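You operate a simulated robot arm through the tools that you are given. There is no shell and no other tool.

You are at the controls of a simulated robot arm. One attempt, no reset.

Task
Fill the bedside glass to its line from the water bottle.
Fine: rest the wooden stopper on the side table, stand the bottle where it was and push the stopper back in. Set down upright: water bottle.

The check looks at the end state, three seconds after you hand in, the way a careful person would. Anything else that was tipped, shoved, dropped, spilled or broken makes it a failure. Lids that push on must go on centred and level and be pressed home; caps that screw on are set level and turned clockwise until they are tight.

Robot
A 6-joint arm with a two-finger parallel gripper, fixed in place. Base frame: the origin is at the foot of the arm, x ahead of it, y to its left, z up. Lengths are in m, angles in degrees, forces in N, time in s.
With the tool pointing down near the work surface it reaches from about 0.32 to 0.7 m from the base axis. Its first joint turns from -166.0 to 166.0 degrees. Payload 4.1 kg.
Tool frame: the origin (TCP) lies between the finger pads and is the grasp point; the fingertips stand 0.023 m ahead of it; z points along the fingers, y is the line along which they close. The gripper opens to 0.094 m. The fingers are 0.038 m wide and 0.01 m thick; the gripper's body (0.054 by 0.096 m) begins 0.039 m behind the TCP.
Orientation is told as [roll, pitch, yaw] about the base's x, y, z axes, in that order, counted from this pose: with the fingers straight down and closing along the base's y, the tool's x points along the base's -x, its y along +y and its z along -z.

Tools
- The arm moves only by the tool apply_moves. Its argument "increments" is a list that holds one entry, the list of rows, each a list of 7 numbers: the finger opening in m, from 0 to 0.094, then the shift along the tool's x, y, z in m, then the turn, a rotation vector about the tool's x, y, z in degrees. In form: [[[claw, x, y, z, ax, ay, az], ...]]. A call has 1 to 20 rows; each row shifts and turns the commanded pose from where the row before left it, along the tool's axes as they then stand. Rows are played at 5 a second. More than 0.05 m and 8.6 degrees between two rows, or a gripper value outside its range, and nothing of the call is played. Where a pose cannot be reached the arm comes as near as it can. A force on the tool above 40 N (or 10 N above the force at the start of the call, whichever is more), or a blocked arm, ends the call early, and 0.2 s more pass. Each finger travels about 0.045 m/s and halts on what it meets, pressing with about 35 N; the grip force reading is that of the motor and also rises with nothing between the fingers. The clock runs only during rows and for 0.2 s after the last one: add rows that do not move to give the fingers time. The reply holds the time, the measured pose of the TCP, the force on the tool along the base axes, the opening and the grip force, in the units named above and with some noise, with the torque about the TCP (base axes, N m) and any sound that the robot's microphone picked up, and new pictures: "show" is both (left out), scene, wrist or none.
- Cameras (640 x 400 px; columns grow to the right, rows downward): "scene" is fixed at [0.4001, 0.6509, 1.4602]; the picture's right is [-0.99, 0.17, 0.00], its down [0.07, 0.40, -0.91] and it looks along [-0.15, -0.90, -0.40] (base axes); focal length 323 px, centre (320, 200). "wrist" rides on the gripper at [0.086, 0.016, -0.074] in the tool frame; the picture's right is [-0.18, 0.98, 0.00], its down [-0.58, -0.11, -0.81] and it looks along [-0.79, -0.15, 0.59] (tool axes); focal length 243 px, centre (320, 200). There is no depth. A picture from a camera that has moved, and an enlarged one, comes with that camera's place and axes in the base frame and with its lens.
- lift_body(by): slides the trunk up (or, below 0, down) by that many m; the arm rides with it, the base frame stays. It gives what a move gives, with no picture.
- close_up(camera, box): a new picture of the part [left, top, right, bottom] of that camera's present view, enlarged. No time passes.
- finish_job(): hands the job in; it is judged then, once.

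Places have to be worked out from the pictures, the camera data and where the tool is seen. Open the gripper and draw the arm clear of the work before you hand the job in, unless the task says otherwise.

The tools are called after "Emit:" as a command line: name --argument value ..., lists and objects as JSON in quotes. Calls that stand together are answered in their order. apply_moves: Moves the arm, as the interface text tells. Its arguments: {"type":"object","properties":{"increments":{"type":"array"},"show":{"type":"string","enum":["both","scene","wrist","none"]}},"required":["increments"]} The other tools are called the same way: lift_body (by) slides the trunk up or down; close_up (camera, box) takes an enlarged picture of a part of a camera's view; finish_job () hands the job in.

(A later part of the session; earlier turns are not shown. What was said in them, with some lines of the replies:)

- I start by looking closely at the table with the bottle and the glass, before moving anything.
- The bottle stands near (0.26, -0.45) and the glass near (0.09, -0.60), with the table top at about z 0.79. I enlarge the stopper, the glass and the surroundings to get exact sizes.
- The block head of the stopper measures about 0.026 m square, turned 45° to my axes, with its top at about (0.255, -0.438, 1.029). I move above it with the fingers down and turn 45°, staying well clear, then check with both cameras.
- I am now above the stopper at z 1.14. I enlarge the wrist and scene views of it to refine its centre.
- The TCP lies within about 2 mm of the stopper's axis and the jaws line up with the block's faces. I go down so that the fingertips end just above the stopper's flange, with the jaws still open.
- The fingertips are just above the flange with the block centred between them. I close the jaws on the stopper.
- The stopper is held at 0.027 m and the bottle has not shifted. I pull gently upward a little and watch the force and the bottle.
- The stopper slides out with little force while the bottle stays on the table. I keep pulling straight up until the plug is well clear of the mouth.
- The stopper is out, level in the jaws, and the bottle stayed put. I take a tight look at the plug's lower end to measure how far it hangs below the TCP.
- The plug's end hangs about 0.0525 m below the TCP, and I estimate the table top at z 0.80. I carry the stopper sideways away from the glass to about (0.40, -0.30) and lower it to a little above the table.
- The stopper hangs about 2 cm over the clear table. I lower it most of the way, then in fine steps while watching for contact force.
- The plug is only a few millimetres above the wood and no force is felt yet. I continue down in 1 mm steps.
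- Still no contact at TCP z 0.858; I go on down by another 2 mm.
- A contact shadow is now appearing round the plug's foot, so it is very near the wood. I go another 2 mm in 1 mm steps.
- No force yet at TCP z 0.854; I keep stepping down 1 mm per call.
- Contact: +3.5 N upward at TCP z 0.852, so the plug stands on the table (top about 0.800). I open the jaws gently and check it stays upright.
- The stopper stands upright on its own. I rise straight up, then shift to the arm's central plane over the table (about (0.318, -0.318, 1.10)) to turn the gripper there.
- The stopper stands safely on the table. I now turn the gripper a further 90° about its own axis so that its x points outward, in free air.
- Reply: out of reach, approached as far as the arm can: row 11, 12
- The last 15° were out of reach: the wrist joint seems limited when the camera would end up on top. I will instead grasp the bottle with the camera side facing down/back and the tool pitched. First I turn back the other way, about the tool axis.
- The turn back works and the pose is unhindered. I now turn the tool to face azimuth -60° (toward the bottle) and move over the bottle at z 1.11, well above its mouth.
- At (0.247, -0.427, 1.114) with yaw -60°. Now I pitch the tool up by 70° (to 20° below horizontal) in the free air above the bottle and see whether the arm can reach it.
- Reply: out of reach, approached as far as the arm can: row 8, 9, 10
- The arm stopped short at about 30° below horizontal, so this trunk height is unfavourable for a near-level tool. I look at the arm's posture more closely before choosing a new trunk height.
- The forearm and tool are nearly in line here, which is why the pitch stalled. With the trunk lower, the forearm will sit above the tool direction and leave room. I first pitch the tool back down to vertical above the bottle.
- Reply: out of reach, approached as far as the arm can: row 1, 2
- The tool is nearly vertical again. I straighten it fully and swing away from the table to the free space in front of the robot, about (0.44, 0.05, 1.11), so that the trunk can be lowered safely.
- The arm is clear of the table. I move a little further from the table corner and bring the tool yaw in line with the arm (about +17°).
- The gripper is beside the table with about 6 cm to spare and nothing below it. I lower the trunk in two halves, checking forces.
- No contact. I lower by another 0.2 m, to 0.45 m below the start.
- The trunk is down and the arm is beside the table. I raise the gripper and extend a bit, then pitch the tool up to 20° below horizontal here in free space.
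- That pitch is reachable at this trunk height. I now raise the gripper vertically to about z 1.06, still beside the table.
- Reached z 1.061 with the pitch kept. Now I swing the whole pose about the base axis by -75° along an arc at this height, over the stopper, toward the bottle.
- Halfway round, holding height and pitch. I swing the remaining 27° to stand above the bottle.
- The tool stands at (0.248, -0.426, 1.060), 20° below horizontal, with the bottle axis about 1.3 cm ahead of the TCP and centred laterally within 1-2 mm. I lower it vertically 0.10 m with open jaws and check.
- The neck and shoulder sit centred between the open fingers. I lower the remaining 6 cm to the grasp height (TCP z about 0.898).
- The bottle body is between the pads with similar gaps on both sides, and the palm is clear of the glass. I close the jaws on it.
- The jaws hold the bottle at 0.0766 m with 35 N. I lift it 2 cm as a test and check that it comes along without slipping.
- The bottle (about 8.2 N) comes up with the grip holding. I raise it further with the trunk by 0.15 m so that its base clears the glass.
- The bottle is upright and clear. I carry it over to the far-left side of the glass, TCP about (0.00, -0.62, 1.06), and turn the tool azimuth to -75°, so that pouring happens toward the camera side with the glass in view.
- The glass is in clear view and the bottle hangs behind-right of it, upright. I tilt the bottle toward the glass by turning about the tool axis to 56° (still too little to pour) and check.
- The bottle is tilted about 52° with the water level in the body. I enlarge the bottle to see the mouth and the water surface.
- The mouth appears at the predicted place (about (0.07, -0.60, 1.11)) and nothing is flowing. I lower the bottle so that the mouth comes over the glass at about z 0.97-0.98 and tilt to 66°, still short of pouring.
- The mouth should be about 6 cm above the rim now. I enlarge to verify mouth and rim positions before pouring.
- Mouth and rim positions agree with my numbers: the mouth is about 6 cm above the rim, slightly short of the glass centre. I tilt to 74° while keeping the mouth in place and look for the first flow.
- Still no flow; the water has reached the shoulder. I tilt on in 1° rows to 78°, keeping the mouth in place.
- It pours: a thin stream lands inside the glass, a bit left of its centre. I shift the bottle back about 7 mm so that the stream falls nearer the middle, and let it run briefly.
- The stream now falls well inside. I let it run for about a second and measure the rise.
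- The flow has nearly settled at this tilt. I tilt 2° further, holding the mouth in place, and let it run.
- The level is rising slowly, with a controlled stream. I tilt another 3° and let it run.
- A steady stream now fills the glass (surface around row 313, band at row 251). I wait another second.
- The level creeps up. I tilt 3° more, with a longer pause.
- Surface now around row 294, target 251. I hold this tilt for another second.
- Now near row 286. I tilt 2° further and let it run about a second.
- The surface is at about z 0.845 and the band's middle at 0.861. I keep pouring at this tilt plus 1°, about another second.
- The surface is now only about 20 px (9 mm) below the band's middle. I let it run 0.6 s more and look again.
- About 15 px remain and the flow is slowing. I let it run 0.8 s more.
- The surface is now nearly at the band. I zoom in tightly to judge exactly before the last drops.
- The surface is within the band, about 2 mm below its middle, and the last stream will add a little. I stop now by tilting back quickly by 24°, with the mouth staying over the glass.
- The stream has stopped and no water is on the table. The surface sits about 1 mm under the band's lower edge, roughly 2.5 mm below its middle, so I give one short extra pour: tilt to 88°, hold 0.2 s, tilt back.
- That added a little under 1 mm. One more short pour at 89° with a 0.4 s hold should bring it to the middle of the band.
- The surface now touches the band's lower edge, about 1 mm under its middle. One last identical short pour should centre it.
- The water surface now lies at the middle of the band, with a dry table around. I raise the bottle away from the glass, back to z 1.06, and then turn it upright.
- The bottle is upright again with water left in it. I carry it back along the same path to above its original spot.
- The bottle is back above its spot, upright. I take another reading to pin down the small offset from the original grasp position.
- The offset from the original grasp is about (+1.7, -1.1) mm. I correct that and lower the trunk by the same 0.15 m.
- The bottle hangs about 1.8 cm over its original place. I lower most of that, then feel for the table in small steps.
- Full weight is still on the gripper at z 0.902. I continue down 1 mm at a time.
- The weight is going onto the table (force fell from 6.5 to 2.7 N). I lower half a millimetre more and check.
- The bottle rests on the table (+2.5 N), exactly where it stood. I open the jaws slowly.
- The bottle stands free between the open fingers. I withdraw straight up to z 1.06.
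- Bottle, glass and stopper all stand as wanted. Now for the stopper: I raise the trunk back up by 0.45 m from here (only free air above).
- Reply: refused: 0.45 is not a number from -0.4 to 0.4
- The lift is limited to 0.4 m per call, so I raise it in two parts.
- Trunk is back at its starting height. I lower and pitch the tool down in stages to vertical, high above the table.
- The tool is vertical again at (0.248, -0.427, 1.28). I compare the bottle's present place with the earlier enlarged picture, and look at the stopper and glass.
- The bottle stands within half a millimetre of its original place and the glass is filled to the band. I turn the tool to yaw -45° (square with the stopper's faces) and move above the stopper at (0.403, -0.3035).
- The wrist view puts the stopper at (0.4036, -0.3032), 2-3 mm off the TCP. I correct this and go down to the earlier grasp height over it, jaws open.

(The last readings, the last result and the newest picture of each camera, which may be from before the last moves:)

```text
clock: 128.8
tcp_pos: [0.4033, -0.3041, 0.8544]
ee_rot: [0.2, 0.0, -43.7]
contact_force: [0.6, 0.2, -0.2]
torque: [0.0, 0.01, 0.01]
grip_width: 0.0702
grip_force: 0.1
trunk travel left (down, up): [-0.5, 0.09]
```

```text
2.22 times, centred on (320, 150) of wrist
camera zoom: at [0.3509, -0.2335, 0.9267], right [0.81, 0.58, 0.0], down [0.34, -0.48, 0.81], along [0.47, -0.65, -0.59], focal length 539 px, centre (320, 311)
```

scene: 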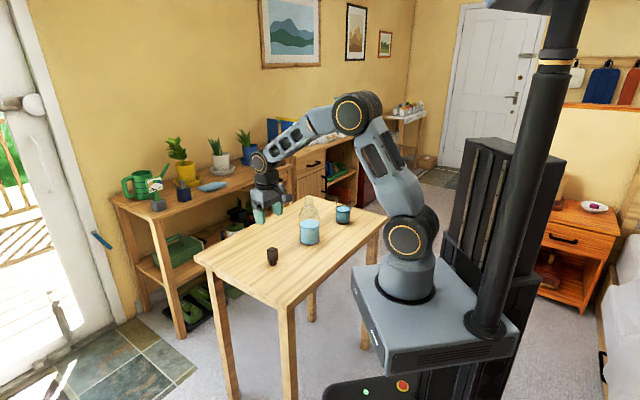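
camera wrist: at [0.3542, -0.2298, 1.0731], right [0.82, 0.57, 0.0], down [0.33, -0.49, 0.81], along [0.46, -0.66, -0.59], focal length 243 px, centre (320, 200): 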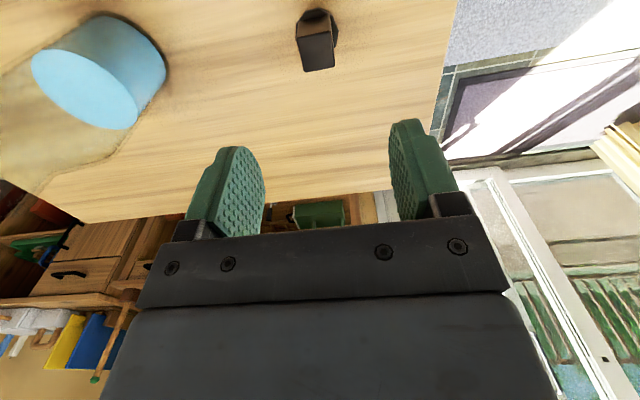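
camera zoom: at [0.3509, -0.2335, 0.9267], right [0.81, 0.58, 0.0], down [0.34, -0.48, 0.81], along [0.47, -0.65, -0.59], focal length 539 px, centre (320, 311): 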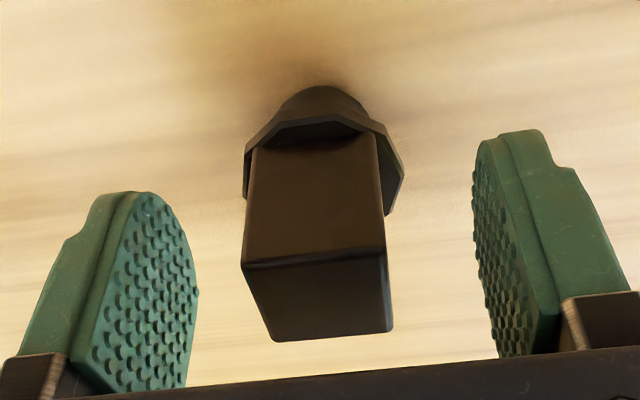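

The block is centred between the fingers. I close the jaws on it.

Emit:
apply_moves --increments '[[[0.06, 0, 0, 0.001, 0, 0, 0], [0.045, 0, 0, 0, 0, 0, 0], [0.034, 0, 0, 0, 0, 0, 0], [0.026, 0, 0, 0, 0, 0, 0], [0.0, 0, 0, 0, 0, 0, 0], [0.0, 0, 0, 0, 0, 0, 0], [0.0, 0, 0, 0, 0, 0, 0], [0.0, 0, 0, 0, 0, 0, 0]]]' --show "none"

Emit:
close_up --camera "scene" --box '[255, 230, 300, 270]'

```text
clock: 130.6
tcp_pos: [0.4019, -0.3042, 0.8528]
ee_rot: [0.1, 0.1, -43.7]
contact_force: [0.2, -0.3, -0.1]
torque: [0.01, 0.02, -0.01]
grip_width: 0.0264
grip_force: 35.3
trunk travel left (down, up): [-0.5, 0.09]
```

```text
10.00 times, centred on (278, 250) of scene
camera zoom: at [0.4001, 0.6509, 1.4602], right [-0.99, 0.17, 0.0], down [0.07, 0.4, -0.91], along [-0.15, -0.9, -0.4], focal length 3228 px, centre (745, -300)
```

zoom: 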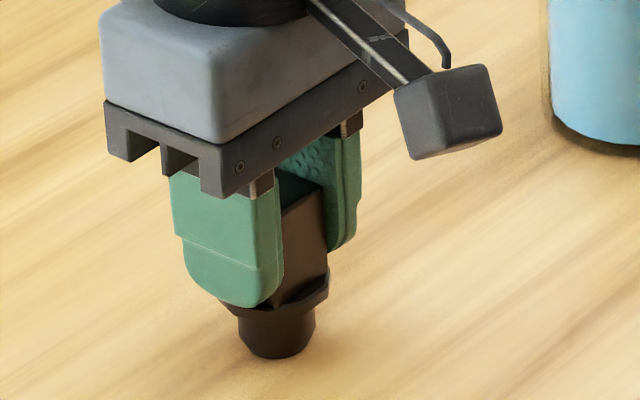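

The stopper is gripped (0.0264 m). I lift it straight up to about z 1.11 and carry it over to the bottle.

Emit:
apply_moves --increments '[[[0.0, 0, 0, -0.012, 0, 0, 0], [0.0, 0, 0, -0.02, 0, 0, 0], [0.0, 0, 0, -0.03, 0, 0, 0], [0.0, 0, 0, -0.035, 0, 0, 0], [0.0, 0, 0, -0.04, 0, 0, 0], [0.0, 0, 0, -0.04, 0, 0, 0], [0.0, 0, 0, -0.04, 0, 0, 0], [0.0, 0, 0, -0.04, 0, 0, 1.3], [0.0, 0.00117, -0.02492, 0, 0, 0, 0], [0.0, 0.00117, -0.02492, 0, 0, 0, 0], [0.0, 0.00117, -0.02492, 0, 0, 0, 0], [0.0, 0.00117, -0.02492, 0, 0, 0, 0], [0.0, 0.00117, -0.02492, 0, 0, 0, 0], [0.0, 0.00117, -0.02492, 0, 0, 0, 0], [0.0, 0.00117, -0.02492, 0, 0, 0, 0], [0.0, 0.00117, -0.02492, 0, 0, 0, 0], [0.0, 0, 0, 0, 0, 0, 0], [0.0, 0, 0, 0, 0, 0, 0]]]' --show "both"

Emit:
close_up --camera "scene" --box '[290, 160, 330, 215]'

Emit:
close_up --camera "wrist" --box '[240, 0, 400, 140]'

```text
clock: 134.4
tcp_pos: [0.2545, -0.4397, 1.1091]
ee_rot: [0.1, 0.0, -45.0]
contact_force: [0.1, 0.7, -0.3]
torque: [0.01, -0.04, -0.05]
grip_width: 0.0272
grip_force: 34.8
trunk travel left (down, up): [-0.5, 0.09]
camera wrist: at [0.2044, -0.3663, 1.1824], right [0.83, 0.56, 0.0], down [0.33, -0.49, 0.81], along [0.46, -0.66, -0.59], focal length 243 px, centre (320, 200)
```

scene: 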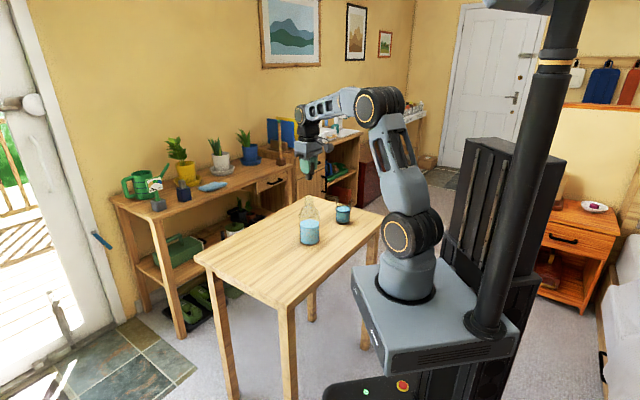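
wrist: 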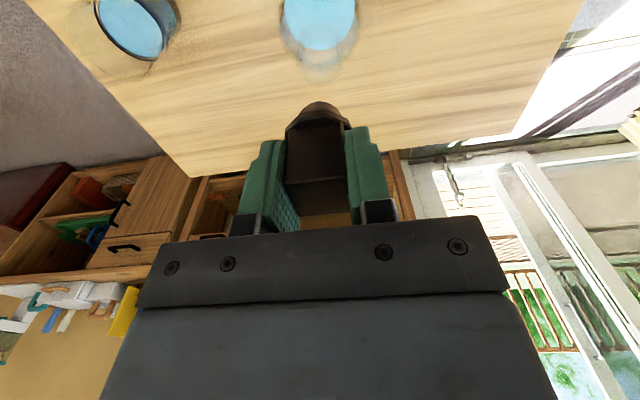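

```text
7.27 times, centred on (310, 188) of scene
camera zoom: at [0.4001, 0.6509, 1.4602], right [-0.99, 0.17, 0.0], down [0.07, 0.4, -0.91], along [-0.15, -0.9, -0.4], focal length 2347 px, centre (393, 291)
```

zoom: 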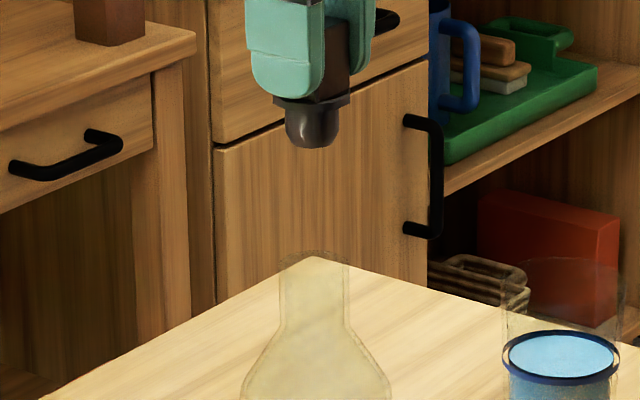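

```text
2.86 times, centred on (320, 70) of wrist
camera zoom: at [0.2044, -0.3663, 1.1824], right [0.83, 0.56, 0.0], down [0.33, -0.49, 0.81], along [0.46, -0.66, -0.59], focal length 693 px, centre (320, 571)
```

zoom: 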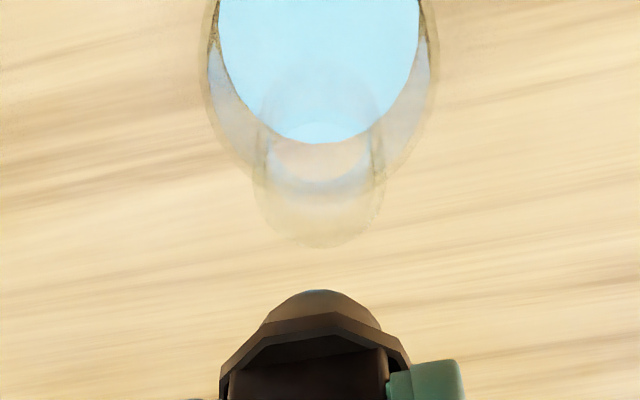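

Plug and neck are aligned within about 1 mm in both views. I apply that small correction and lower until the plug's end is about a centimetre above the mouth.

Emit:
apply_moves --increments '[[[0.0, -0.0008, 0.0003, 0, 0, 0, 0], [0.0, 0, 0, 0.02, 0, 0, 0], [0.0, 0, 0, 0.02, 0, 0, 0], [0.0, 0, 0, 0.015, 0, 0, 0], [0.0, 0, 0, 0, 0, 0, 0], [0.0, 0, 0, 0, 0, 0, 0]]]' --show "none"

Emit:
close_up --camera "scene" --box '[296, 180, 322, 206]'

Emit:
close_up --camera "wrist" --box '[260, 40, 380, 140]'

```text
clock: 135.8
tcp_pos: [0.2568, -0.4414, 1.0549]
ee_rot: [0.1, 0.0, -44.9]
contact_force: [1.4, -0.3, 0.6]
torque: [-0.01, 0.01, 0.0]
grip_width: 0.0269
grip_force: 35.2
trunk travel left (down, up): [-0.5, 0.09]
```

```text
15.38 times, centred on (309, 193) of scene
camera zoom: at [0.4001, 0.6509, 1.4602], right [-0.99, 0.17, 0.0], down [0.07, 0.4, -0.91], along [-0.15, -0.9, -0.4], focal length 4966 px, centre (489, 308)
```

zoom: 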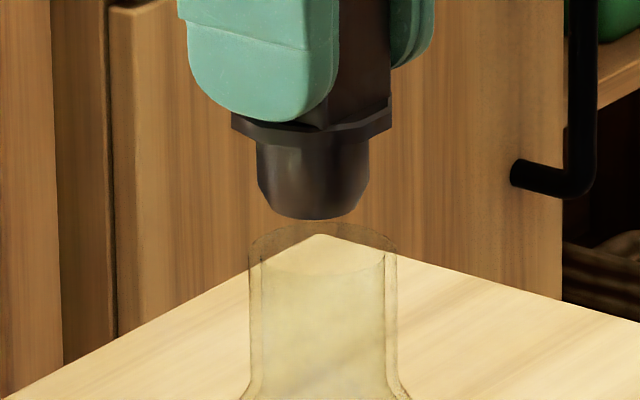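

```text
4.00 times, centred on (320, 90) of wrist
camera zoom: at [0.2061, -0.3687, 1.1275], right [0.83, 0.56, 0.0], down [0.33, -0.49, 0.81], along [0.46, -0.66, -0.59], focal length 970 px, centre (320, 640)
```

zoom: 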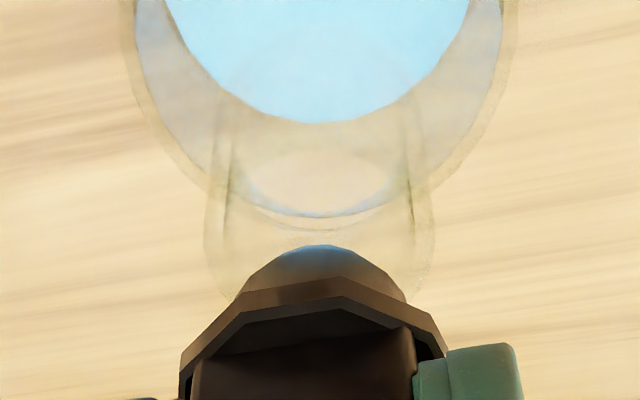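

The wrist view shows good lateral alignment, but the scene view shows the plug about 1.5 mm to the left of the neck's centre. I shift +1.4 mm along the tool's x and measure again.

Emit:
apply_moves --increments '[[[0.0, 0.0014, 0, 0.004, 0, 0, 0], [0.0, 0, 0, 0, 0, 0, 0], [0.0, 0, 0, 0, 0, 0, 0]]]' --show "none"

Emit:
close_up --camera "scene" --box '[298, 184, 324, 208]'

Emit:
close_up --camera "wrist" --box '[280, 80, 360, 140]'

```text
clock: 136.6
tcp_pos: [0.255, -0.4395, 1.049]
ee_rot: [0.1, 0.0, -45.0]
contact_force: [-0.5, -0.1, 0.6]
torque: [-0.03, 0.05, 0.0]
grip_width: 0.0268
grip_force: 35.3
trunk travel left (down, up): [-0.5, 0.09]
```

```text
16.00 times, centred on (311, 196) of scene
camera zoom: at [0.4001, 0.6509, 1.4602], right [-0.99, 0.17, 0.0], down [0.07, 0.4, -0.91], along [-0.15, -0.9, -0.4], focal length 5164 px, centre (464, 264)
```

zoom: 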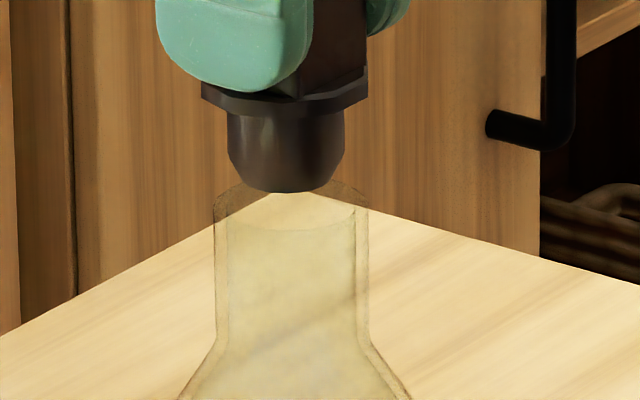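

```text
6.67 times, centred on (320, 110) of wrist
camera zoom: at [0.2052, -0.3673, 1.1229], right [0.83, 0.56, 0.0], down [0.33, -0.49, 0.81], along [0.46, -0.66, -0.59], focal length 1618 px, centre (320, 800)
```

zoom: 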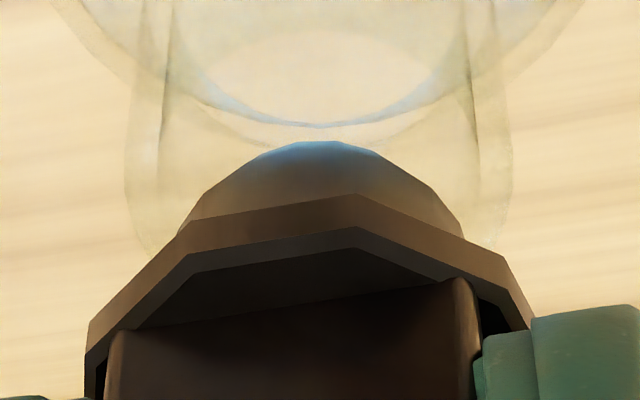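

Residual offsets are now below 1 mm. I make a last 0.7 mm trim and ease the plug down 1 cm into the mouth, watching the force.

Emit:
apply_moves --increments '[[[0.0, 0.0007, -0.0002, 0, 0, 0, 0], [0.0, 0, 0, 0.003, 0, 0, 0], [0.0, 0, 0, 0.003, 0, 0, 0], [0.0, 0, 0, 0.003, 0, 0, 0], [0.0, 0, 0, 0.003, 0, 0, 0], [0.0, 0, 0, 0, 0, 0, 0]]]' --show "none"

Emit:
close_up --camera "scene" --box '[298, 184, 324, 208]'

```text
clock: 138.0
tcp_pos: [0.2535, -0.4375, 1.0371]
ee_rot: [0.1, 0.0, -45.0]
contact_force: [0.4, 0.1, -0.2]
torque: [0.04, 0.0, -0.01]
grip_width: 0.0268
grip_force: 34.8
trunk travel left (down, up): [-0.5, 0.09]
```

```text
16.00 times, centred on (311, 196) of scene
camera zoom: at [0.4001, 0.6509, 1.4602], right [-0.99, 0.17, 0.0], down [0.07, 0.4, -0.91], along [-0.15, -0.9, -0.4], focal length 5164 px, centre (464, 264)
```

zoom: 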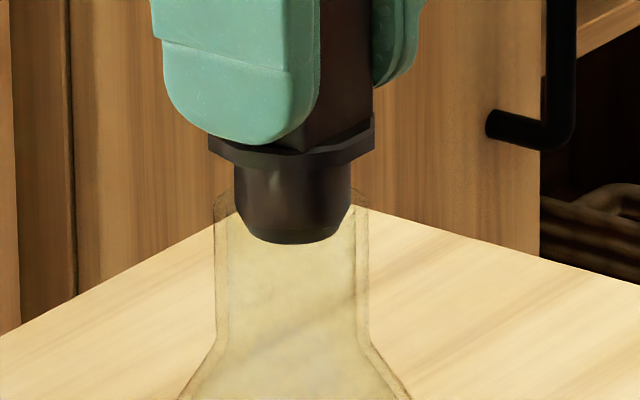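

The plug is inside the mouth, centred between the neck walls, with no side force. I continue down in 2 mm steps.

Emit:
apply_moves --increments '[[[0.0, 0, 0, 0.002, 0, 0, 0], [0.0, 0, 0, 0.002, 0, 0, 0], [0.0, 0, 0, 0.002, 0, 0, 0], [0.0, 0, 0, 0.002, 0, 0, 0], [0.0, 0, 0, 0.002, 0, 0, 0], [0.0, 0, 0, 0, 0, 0, 0]]]' --show "none"

Emit:
close_up --camera "scene" --box '[298, 184, 324, 208]'

```text
clock: 139.4
tcp_pos: [0.2535, -0.439, 1.0268]
ee_rot: [0.1, -0.1, -45.0]
contact_force: [0.1, 0.1, -0.2]
torque: [0.02, 0.0, 0.04]
grip_width: 0.0269
grip_force: 34.9
trunk travel left (down, up): [-0.5, 0.09]
```

```text
16.00 times, centred on (311, 196) of scene
camera zoom: at [0.4001, 0.6509, 1.4602], right [-0.99, 0.17, 0.0], down [0.07, 0.4, -0.91], along [-0.15, -0.9, -0.4], focal length 5164 px, centre (464, 264)
```

zoom: 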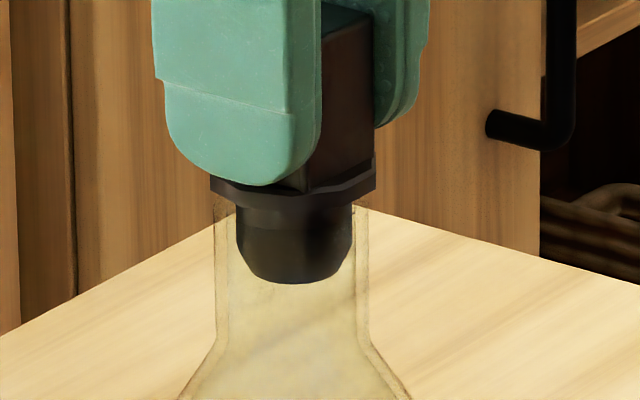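

Nearly seated, still no force. I trim 0.6 mm back and lower in 1 mm steps until the flange meets the lip.

Emit:
apply_moves --increments '[[[0.0, -0.0006, 0, 0, 0, 0, 0], [0.0, 0, 0, 0.001, 0, 0, 0], [0.0, 0, 0, 0.001, 0, 0, 0], [0.0, 0, 0, 0.001, 0, 0, 0], [0.0, 0, 0, 0, 0, 0, 0]]]' --show "none"

Emit:
apply_moves --increments '[[[0.0, 0, 0, 0.001, 0, 0, 0], [0.0, 0, 0, 0, 0, 0, 0]]]' --show "none"

Emit:
close_up --camera "scene" --box '[298, 184, 324, 208]'

```text
clock: 140.6
tcp_pos: [0.2547, -0.4382, 1.0242]
ee_rot: [0.0, 0.1, -45.0]
contact_force: [0.1, 1.2, -0.3]
torque: [0.0, 0.0, -0.03]
grip_width: 0.0266
grip_force: 35.2
trunk travel left (down, up): [-0.5, 0.09]
```

```text
clock: 141.2
tcp_pos: [0.2555, -0.439, 1.0245]
ee_rot: [0.1, -0.1, -45.1]
contact_force: [-0.7, -0.2, -1.6]
torque: [0.02, 0.0, 0.01]
grip_width: 0.0266
grip_force: 35.0
trunk travel left (down, up): [-0.5, 0.09]
```

```text
16.00 times, centred on (311, 196) of scene
camera zoom: at [0.4001, 0.6509, 1.4602], right [-0.99, 0.17, 0.0], down [0.07, 0.4, -0.91], along [-0.15, -0.9, -0.4], focal length 5164 px, centre (464, 264)
```

zoom: 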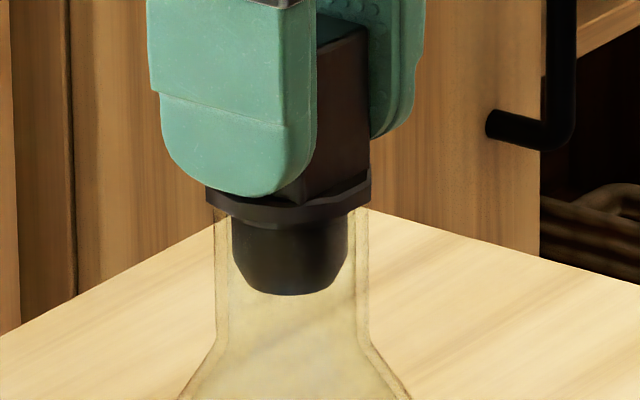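

Centred, with the flange about 2-3 mm above the lip. I continue in 1 mm steps.

Emit:
apply_moves --increments '[[[0.0, 0, 0, 0.001, 0, 0, 0], [0.0, 0, 0, 0, 0, 0, 0]]]' --show "none"

Emit:
apply_moves --increments '[[[0.0, 0, 0, 0.001, 0, 0, 0], [0.0, 0, 0, 0, 0, 0, 0]]]' --show "none"

Emit:
close_up --camera "scene" --box '[298, 184, 324, 208]'

```text
clock: 141.8
tcp_pos: [0.2542, -0.4387, 1.0225]
ee_rot: [0.1, 0.0, -44.9]
contact_force: [0.1, 0.5, 0.0]
torque: [0.02, 0.01, -0.02]
grip_width: 0.027
grip_force: 34.8
trunk travel left (down, up): [-0.5, 0.09]
```

```text
clock: 142.4
tcp_pos: [0.2557, -0.4386, 1.0212]
ee_rot: [0.1, 0.1, -44.9]
contact_force: [0.9, -0.1, -1.1]
torque: [-0.03, -0.02, -0.02]
grip_width: 0.0267
grip_force: 35.4
trunk travel left (down, up): [-0.5, 0.09]
```

```text
16.00 times, centred on (311, 196) of scene
camera zoom: at [0.4001, 0.6509, 1.4602], right [-0.99, 0.17, 0.0], down [0.07, 0.4, -0.91], along [-0.15, -0.9, -0.4], focal length 5164 px, centre (464, 264)
```

zoom: 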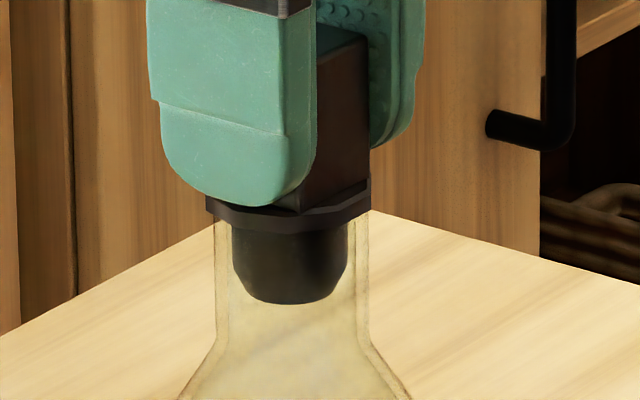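

The flange is almost on the lip at TCP z 1.021, still without force. I keep lowering 1 mm at a time.

Emit:
apply_moves --increments '[[[0.0, 0, 0, 0.001, 0, 0, 0], [0.0, 0, 0, 0, 0, 0, 0]]]' --show "none"

Emit:
apply_moves --increments '[[[0.0, 0, 0, 0.001, 0, 0, 0], [0.0, 0, 0, 0, 0, 0, 0]]]' --show "none"

Emit:
close_up --camera "scene" --box '[298, 184, 324, 208]'

```text
clock: 143.0
tcp_pos: [0.2544, -0.4388, 1.0216]
ee_rot: [0.0, 0.0, -45.0]
contact_force: [0.8, -0.7, -0.2]
torque: [-0.06, -0.01, -0.01]
grip_width: 0.0267
grip_force: 35.1
trunk travel left (down, up): [-0.5, 0.09]
```

```text
clock: 143.6
tcp_pos: [0.2548, -0.4389, 1.0211]
ee_rot: [0.1, 0.0, -44.9]
contact_force: [0.4, -1.1, -0.7]
torque: [0.0, 0.0, -0.03]
grip_width: 0.0268
grip_force: 34.9
trunk travel left (down, up): [-0.5, 0.09]
```

```text
16.00 times, centred on (311, 196) of scene
camera zoom: at [0.4001, 0.6509, 1.4602], right [-0.99, 0.17, 0.0], down [0.07, 0.4, -0.91], along [-0.15, -0.9, -0.4], focal length 5164 px, centre (464, 264)
```

zoom: 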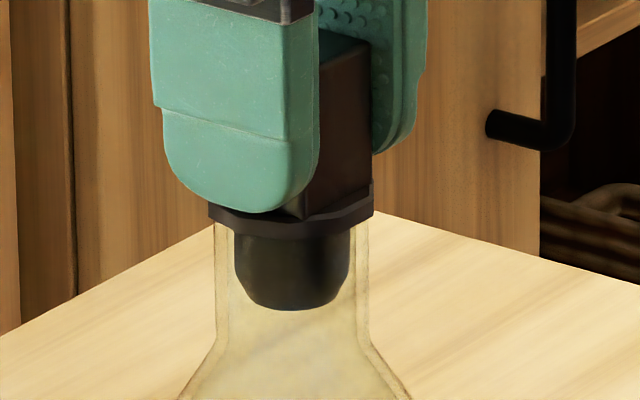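

By the picture the flange is practically at the lip. I look with exactly the same enlargement as at the very start to compare the seated height.

Emit:
close_up --camera "scene" --box '[292, 178, 324, 198]'

Emit:
close_up --camera "scene" --box '[286, 180, 334, 250]'

```text
16.00 times, centred on (308, 188) of scene
camera zoom: at [0.4001, 0.6509, 1.4602], right [-0.99, 0.17, 0.0], down [0.07, 0.4, -0.91], along [-0.15, -0.9, -0.4], focal length 5164 px, centre (512, 392)
```

zoom: 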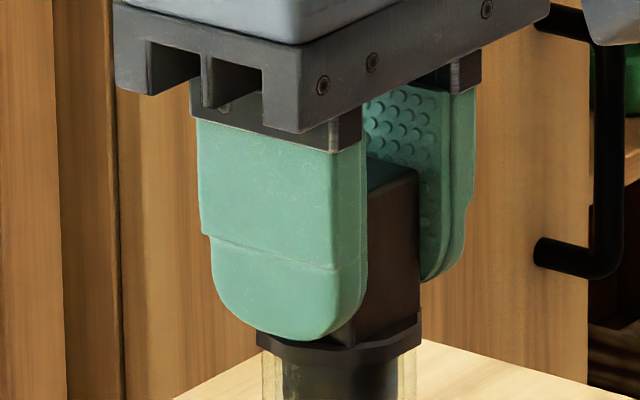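

```text
5.71 times, centred on (310, 215) of scene
camera zoom: at [0.4001, 0.6509, 1.4602], right [-0.99, 0.17, 0.0], down [0.07, 0.4, -0.91], along [-0.15, -0.9, -0.4], focal length 1844 px, centre (377, 114)
```

zoom: 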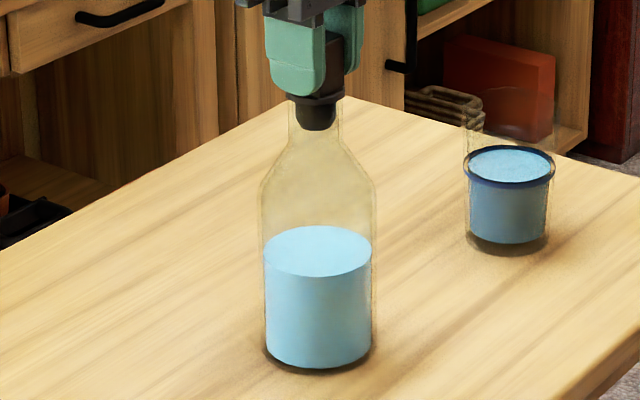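

The stopper is now at the same height as in the very first picture, and level. I press it further, gently, to make sure it is home, watching the force.

Emit:
apply_moves --increments '[[[0.0, 0, 0, 0.001, 0, 0, 0], [0.0, 0, 0, 0, 0, 0, 0], [0.0, 0, 0, 0, 0, 0, 0]]]' --show "none"

Emit:
apply_moves --increments '[[[0.0, 0, 0, 0.001, 0, 0, 0], [0.0, 0, 0, 0, 0, 0, 0], [0.0, 0, 0, 0, 0, 0, 0]]]' --show "none"

```text
clock: 144.4
tcp_pos: [0.2531, -0.4376, 1.0212]
ee_rot: [0.0, -0.2, -45.1]
contact_force: [0.6, -2.3, 12.9]
torque: [-0.04, 0.06, 0.01]
grip_width: 0.0268
grip_force: 35.3
trunk travel left (down, up): [-0.5, 0.09]
```

```text
clock: 145.2
tcp_pos: [0.254, -0.4374, 1.0207]
ee_rot: [0.1, -0.1, -45.0]
contact_force: [1.6, -5.1, 26.3]
torque: [-0.1, 0.07, 0.04]
grip_width: 0.0271
grip_force: 34.9
trunk travel left (down, up): [-0.5, 0.09]
```

The flange is firmly on the lip: 26 N of push with no further movement. I add a slight last push and then relax.

Emit:
apply_moves --increments '[[[0.0, 0, 0, 0.0004, 0, 0, 0], [0.0, 0, 0, 0, 0, 0, 0], [0.0, 0, 0, 0, 0, 0, 0]]]' --show "none"

Emit:
apply_moves --increments '[[[0.0, 0, 0, -0.001, 0, 0, 0], [0.0, 0, 0, -0.0012, 0, 0, 0], [0.0, 0, 0, 0, 0, 0, 0]]]' --show "none"

Emit:
close_up --camera "scene" --box '[292, 178, 324, 202]'

```text
clock: 146.0
tcp_pos: [0.2525, -0.4381, 1.0199]
ee_rot: [0.1, -0.1, -45.0]
contact_force: [0.4, -3.3, 29.5]
torque: [0.01, 0.08, -0.01]
grip_width: 0.0269
grip_force: 34.9
trunk travel left (down, up): [-0.5, 0.09]
```

```text
clock: 146.8
tcp_pos: [0.254, -0.4372, 1.0186]
ee_rot: [0.1, 0.0, -45.1]
contact_force: [3.0, -5.2, 19.1]
torque: [-0.31, -0.17, 0.03]
grip_width: 0.0265
grip_force: 34.6
trunk travel left (down, up): [-0.5, 0.09]
```

```text
16.00 times, centred on (308, 190) of scene
camera zoom: at [0.4001, 0.6509, 1.4602], right [-0.99, 0.17, 0.0], down [0.07, 0.4, -0.91], along [-0.15, -0.9, -0.4], focal length 5164 px, centre (512, 360)
```

zoom: 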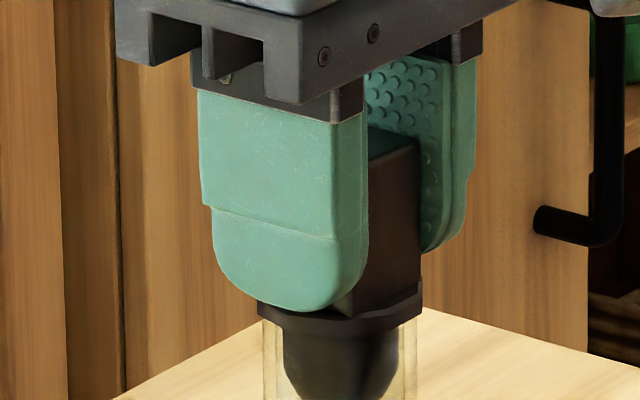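

The stopper is seated. Some push remains stored in the arm, so I ease up a little more until the force is near zero before opening.

Emit:
apply_moves --increments '[[[0.0, 0, 0, -0.001, 0, 0, 0], [0.0, 0, 0, 0, 0, 0, 0], [0.0, 0, 0, 0, 0, 0, 0]]]' --show "none"

```text
clock: 147.6
tcp_pos: [0.2539, -0.4367, 1.0193]
ee_rot: [0.2, 0.2, -45.0]
contact_force: [-0.2, 0.2, 2.7]
torque: [-0.04, -0.02, -0.01]
grip_width: 0.0267
grip_force: 35.1
trunk travel left (down, up): [-0.5, 0.09]
```

The force is down to 2.7 N. I open the jaws slowly.

Emit:
apply_moves --increments '[[[0.029, 0, 0, 0, 0, 0, 0], [0.032, 0, 0, 0, 0, 0, 0], [0.04, 0, 0, 0, 0, 0, 0], [0.055, 0, 0, 0, 0, 0, 0], [0.07, 0, 0, 0, 0, 0, 0], [0.08, 0, 0, 0, 0, 0, 0], [0.08, 0, 0, 0, 0, 0, 0], [0.08, 0, 0, 0, 0, 0, 0]]]' --show "none"

Emit:
close_up --camera "scene" --box '[286, 180, 334, 250]'

Emit:
close_up --camera "scene" --box '[292, 178, 324, 202]'

```text
clock: 149.4
tcp_pos: [0.2537, -0.4383, 1.0214]
ee_rot: [0.0, 0.0, -45.0]
contact_force: [0.0, 0.7, 0.2]
torque: [-0.04, -0.03, 0.04]
grip_width: 0.08
grip_force: 0.0
trunk travel left (down, up): [-0.5, 0.09]
```

```text
5.71 times, centred on (310, 215) of scene
camera zoom: at [0.4001, 0.6509, 1.4602], right [-0.99, 0.17, 0.0], down [0.07, 0.4, -0.91], along [-0.15, -0.9, -0.4], focal length 1844 px, centre (377, 114)
```

zoom: 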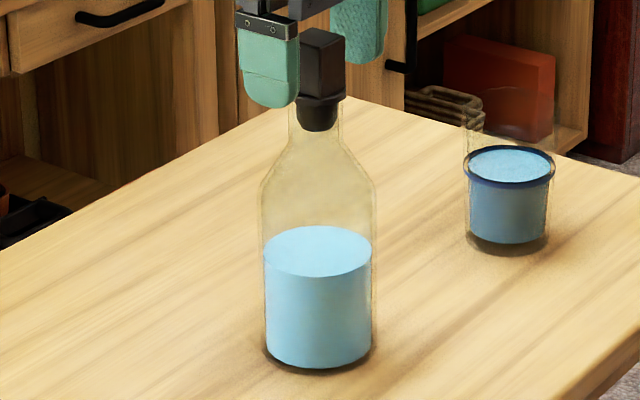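

```text
16.00 times, centred on (308, 190) of scene
camera zoom: at [0.4001, 0.6509, 1.4602], right [-0.99, 0.17, 0.0], down [0.07, 0.4, -0.91], along [-0.15, -0.9, -0.4], focal length 5164 px, centre (512, 360)
```

zoom: 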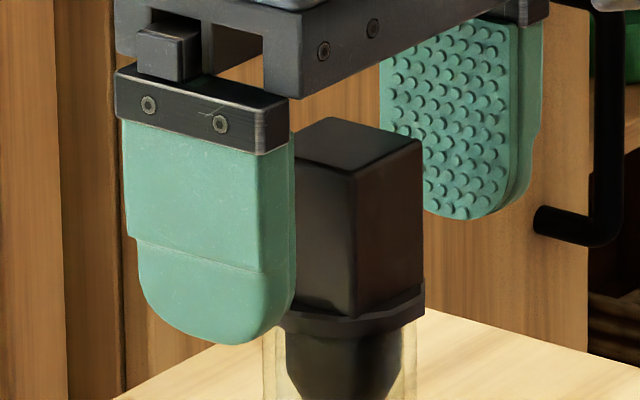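

The stopper stays seated and level when released. I withdraw straight up and clear to inspect it.

Emit:
apply_moves --increments '[[[0.094, 0, 0, -0.01, 0, 0, 0], [0.094, 0, 0, -0.02, 0, 0, 0], [0.094, 0, 0, -0.03, 0, 0, 0], [0.094, 0, 0, -0.03, 0, 0, 0], [0.094, 0, 0, -0.03, 0, 0, 0], [0.094, 0, 0, -0.03, 0, 0, 0], [0.094, 0, 0, -0.03, 0, 0, 0], [0.094, 0, 0, 0, 0, 0, 0]]]' --show "both"

Emit:
close_up --camera "scene" --box '[292, 178, 324, 202]'

Emit:
close_up --camera "scene" --box '[270, 170, 382, 260]'

Emit:
close_up --camera "scene" --box '[338, 203, 358, 215]'

```text
clock: 151.2
tcp_pos: [0.2545, -0.4391, 1.2007]
ee_rot: [0.2, -0.1, -45.1]
contact_force: [0.3, -0.5, 0.8]
torque: [-0.02, 0.0, 0.02]
grip_width: 0.094
grip_force: 0.0
trunk travel left (down, up): [-0.5, 0.09]
camera wrist: at [0.2042, -0.3663, 1.2746], right [0.83, 0.56, 0.0], down [0.33, -0.49, 0.81], along [0.46, -0.66, -0.59], focal length 243 px, centre (320, 200)
```

scene: 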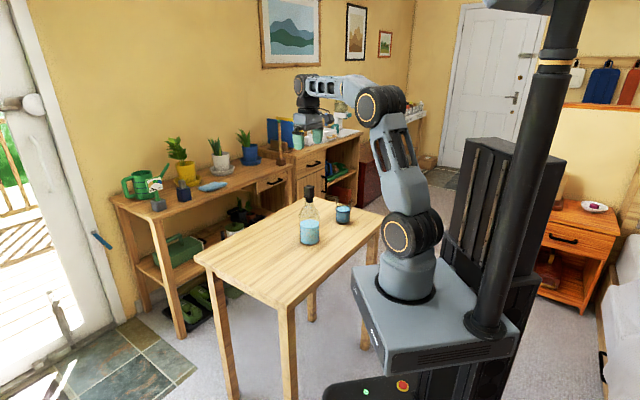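
wrist: 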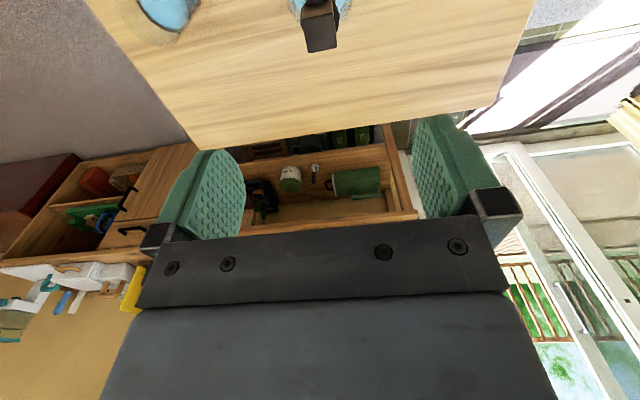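

```text
16.00 times, centred on (308, 190) of scene
camera zoom: at [0.4001, 0.6509, 1.4602], right [-0.99, 0.17, 0.0], down [0.07, 0.4, -0.91], along [-0.15, -0.9, -0.4], focal length 5164 px, centre (512, 360)
```

zoom: 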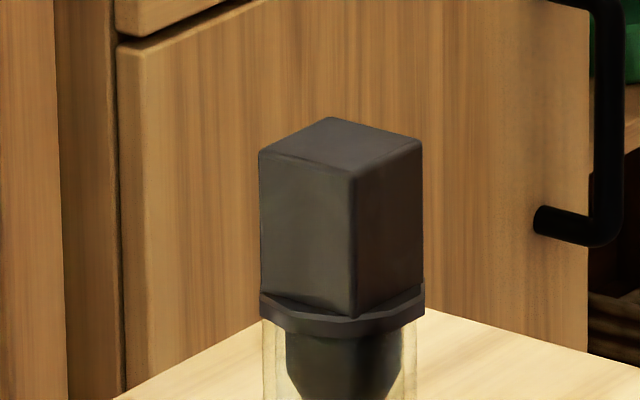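

```text
4.44 times, centred on (326, 215) of scene
camera zoom: at [0.4001, 0.6509, 1.4602], right [-0.99, 0.17, 0.0], down [0.07, 0.4, -0.91], along [-0.15, -0.9, -0.4], focal length 1434 px, centre (293, 133)
```

zoom: 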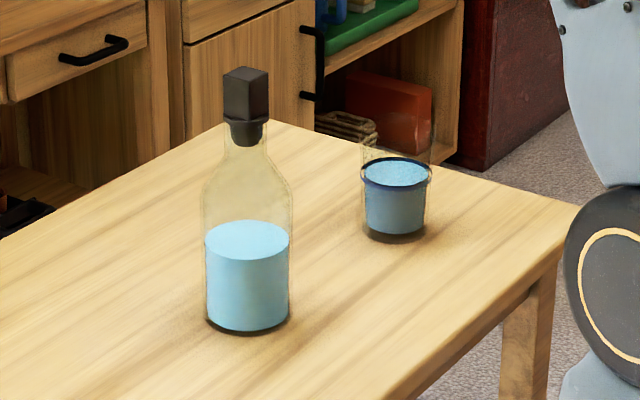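

```text
16.00 times, centred on (348, 209) of scene
camera zoom: at [0.4001, 0.6509, 1.4602], right [-0.99, 0.17, 0.0], down [0.07, 0.4, -0.91], along [-0.15, -0.9, -0.4], focal length 5164 px, centre (-128, 56)
```

zoom: 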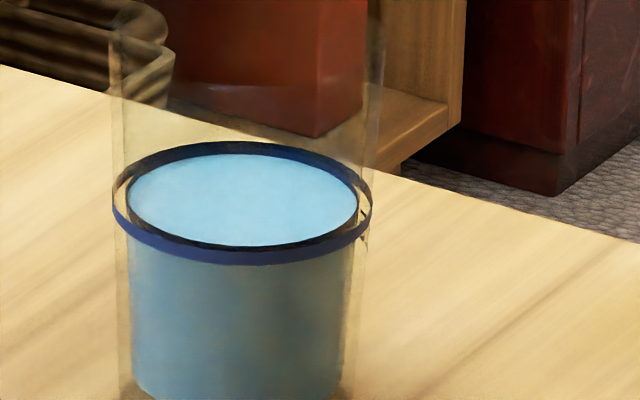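

The stopper is seated level and centred, the bottle stands where it was, the water is at the band, and the table is dry and tidy. I draw the open gripper up and back, clear of the work.

Emit:
apply_moves --increments '[[[0.094, 0, 0, -0.025, 0, 0, 0], [0.094, 0, 0, -0.025, 0, 0, 0], [0.094, 0, 0, -0.025, 0, 0, 0], [0.094, 0.0147, 0.0232, 0, 0, 0, 0], [0.094, 0.0147, 0.0232, 0, 0, 0, 0], [0.094, 0.0147, 0.0232, 0, 0, 0, 0], [0.094, 0.0147, 0.0232, 0, 0, 0, 0], [0.094, 0.0147, 0.0232, 0, 0, 0, 0], [0.094, 0, 0, 0, 0, 0, 0], [0.094, 0, 0, 0, 0, 0, 0]]]' --show "scene"

Emit:
close_up --camera "scene" --box '[180, 160, 420, 320]'

```text
clock: 153.4
tcp_pos: [0.2831, -0.3055, 1.2766]
ee_rot: [0.1, 0.0, -45.0]
contact_force: [-0.5, 0.3, -0.1]
torque: [-0.03, -0.03, 0.01]
grip_width: 0.094
grip_force: 0.0
trunk travel left (down, up): [-0.5, 0.09]
```

scene: 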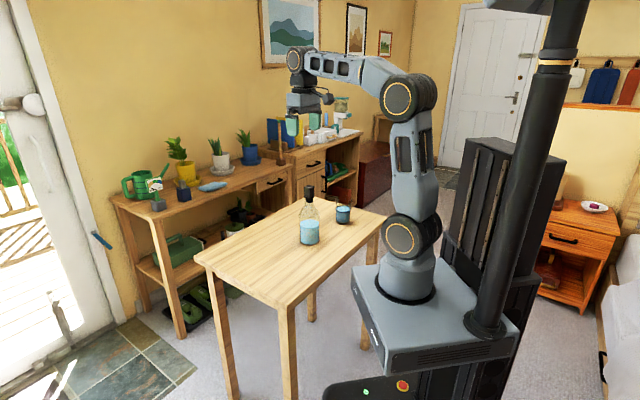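

```text
2.50 times, centred on (300, 240) of scene
camera zoom: at [0.4001, 0.6509, 1.4602], right [-0.99, 0.17, 0.0], down [0.07, 0.4, -0.91], along [-0.15, -0.9, -0.4], focal length 807 px, centre (370, 100)
```

zoom: 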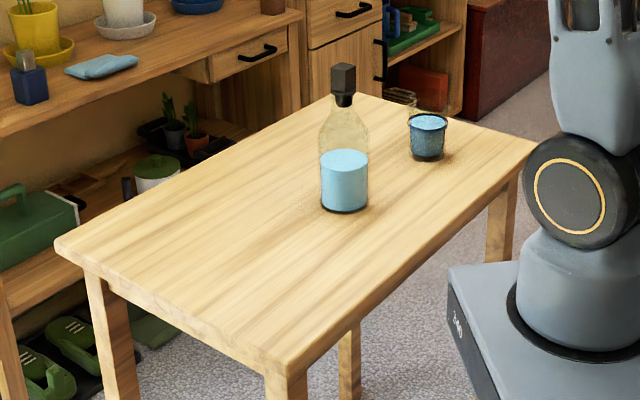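

The glass is filled to its band and the bottle stands upright on its spot with the stopper pressed home. Nothing was spilled or shifted, and the gripper is open and clear, so I hand the job in.

Emit:
finish_job

```text
The job is handed in.
```

The glass is filled to its blue line and the job is handed in. I don't have the check's verdict yet.

- **Glass:** by eye in the enlarged pictures, the water surface sits at the middle of the line. I saw no water on the table.
- **Bottle:** it stands upright within about half a millimetre of where it started.
- **Stopper:** while I poured, it stood on the table the bottle is on, which I took to be the side table. It is now back in the bottle, level and centred to within about 1 mm. I pressed it down with about 30 N, and it sits at the same height as in the first picture.
- **Arm:** the gripper is open and drawn back above the table, and the trunk is at its starting height.
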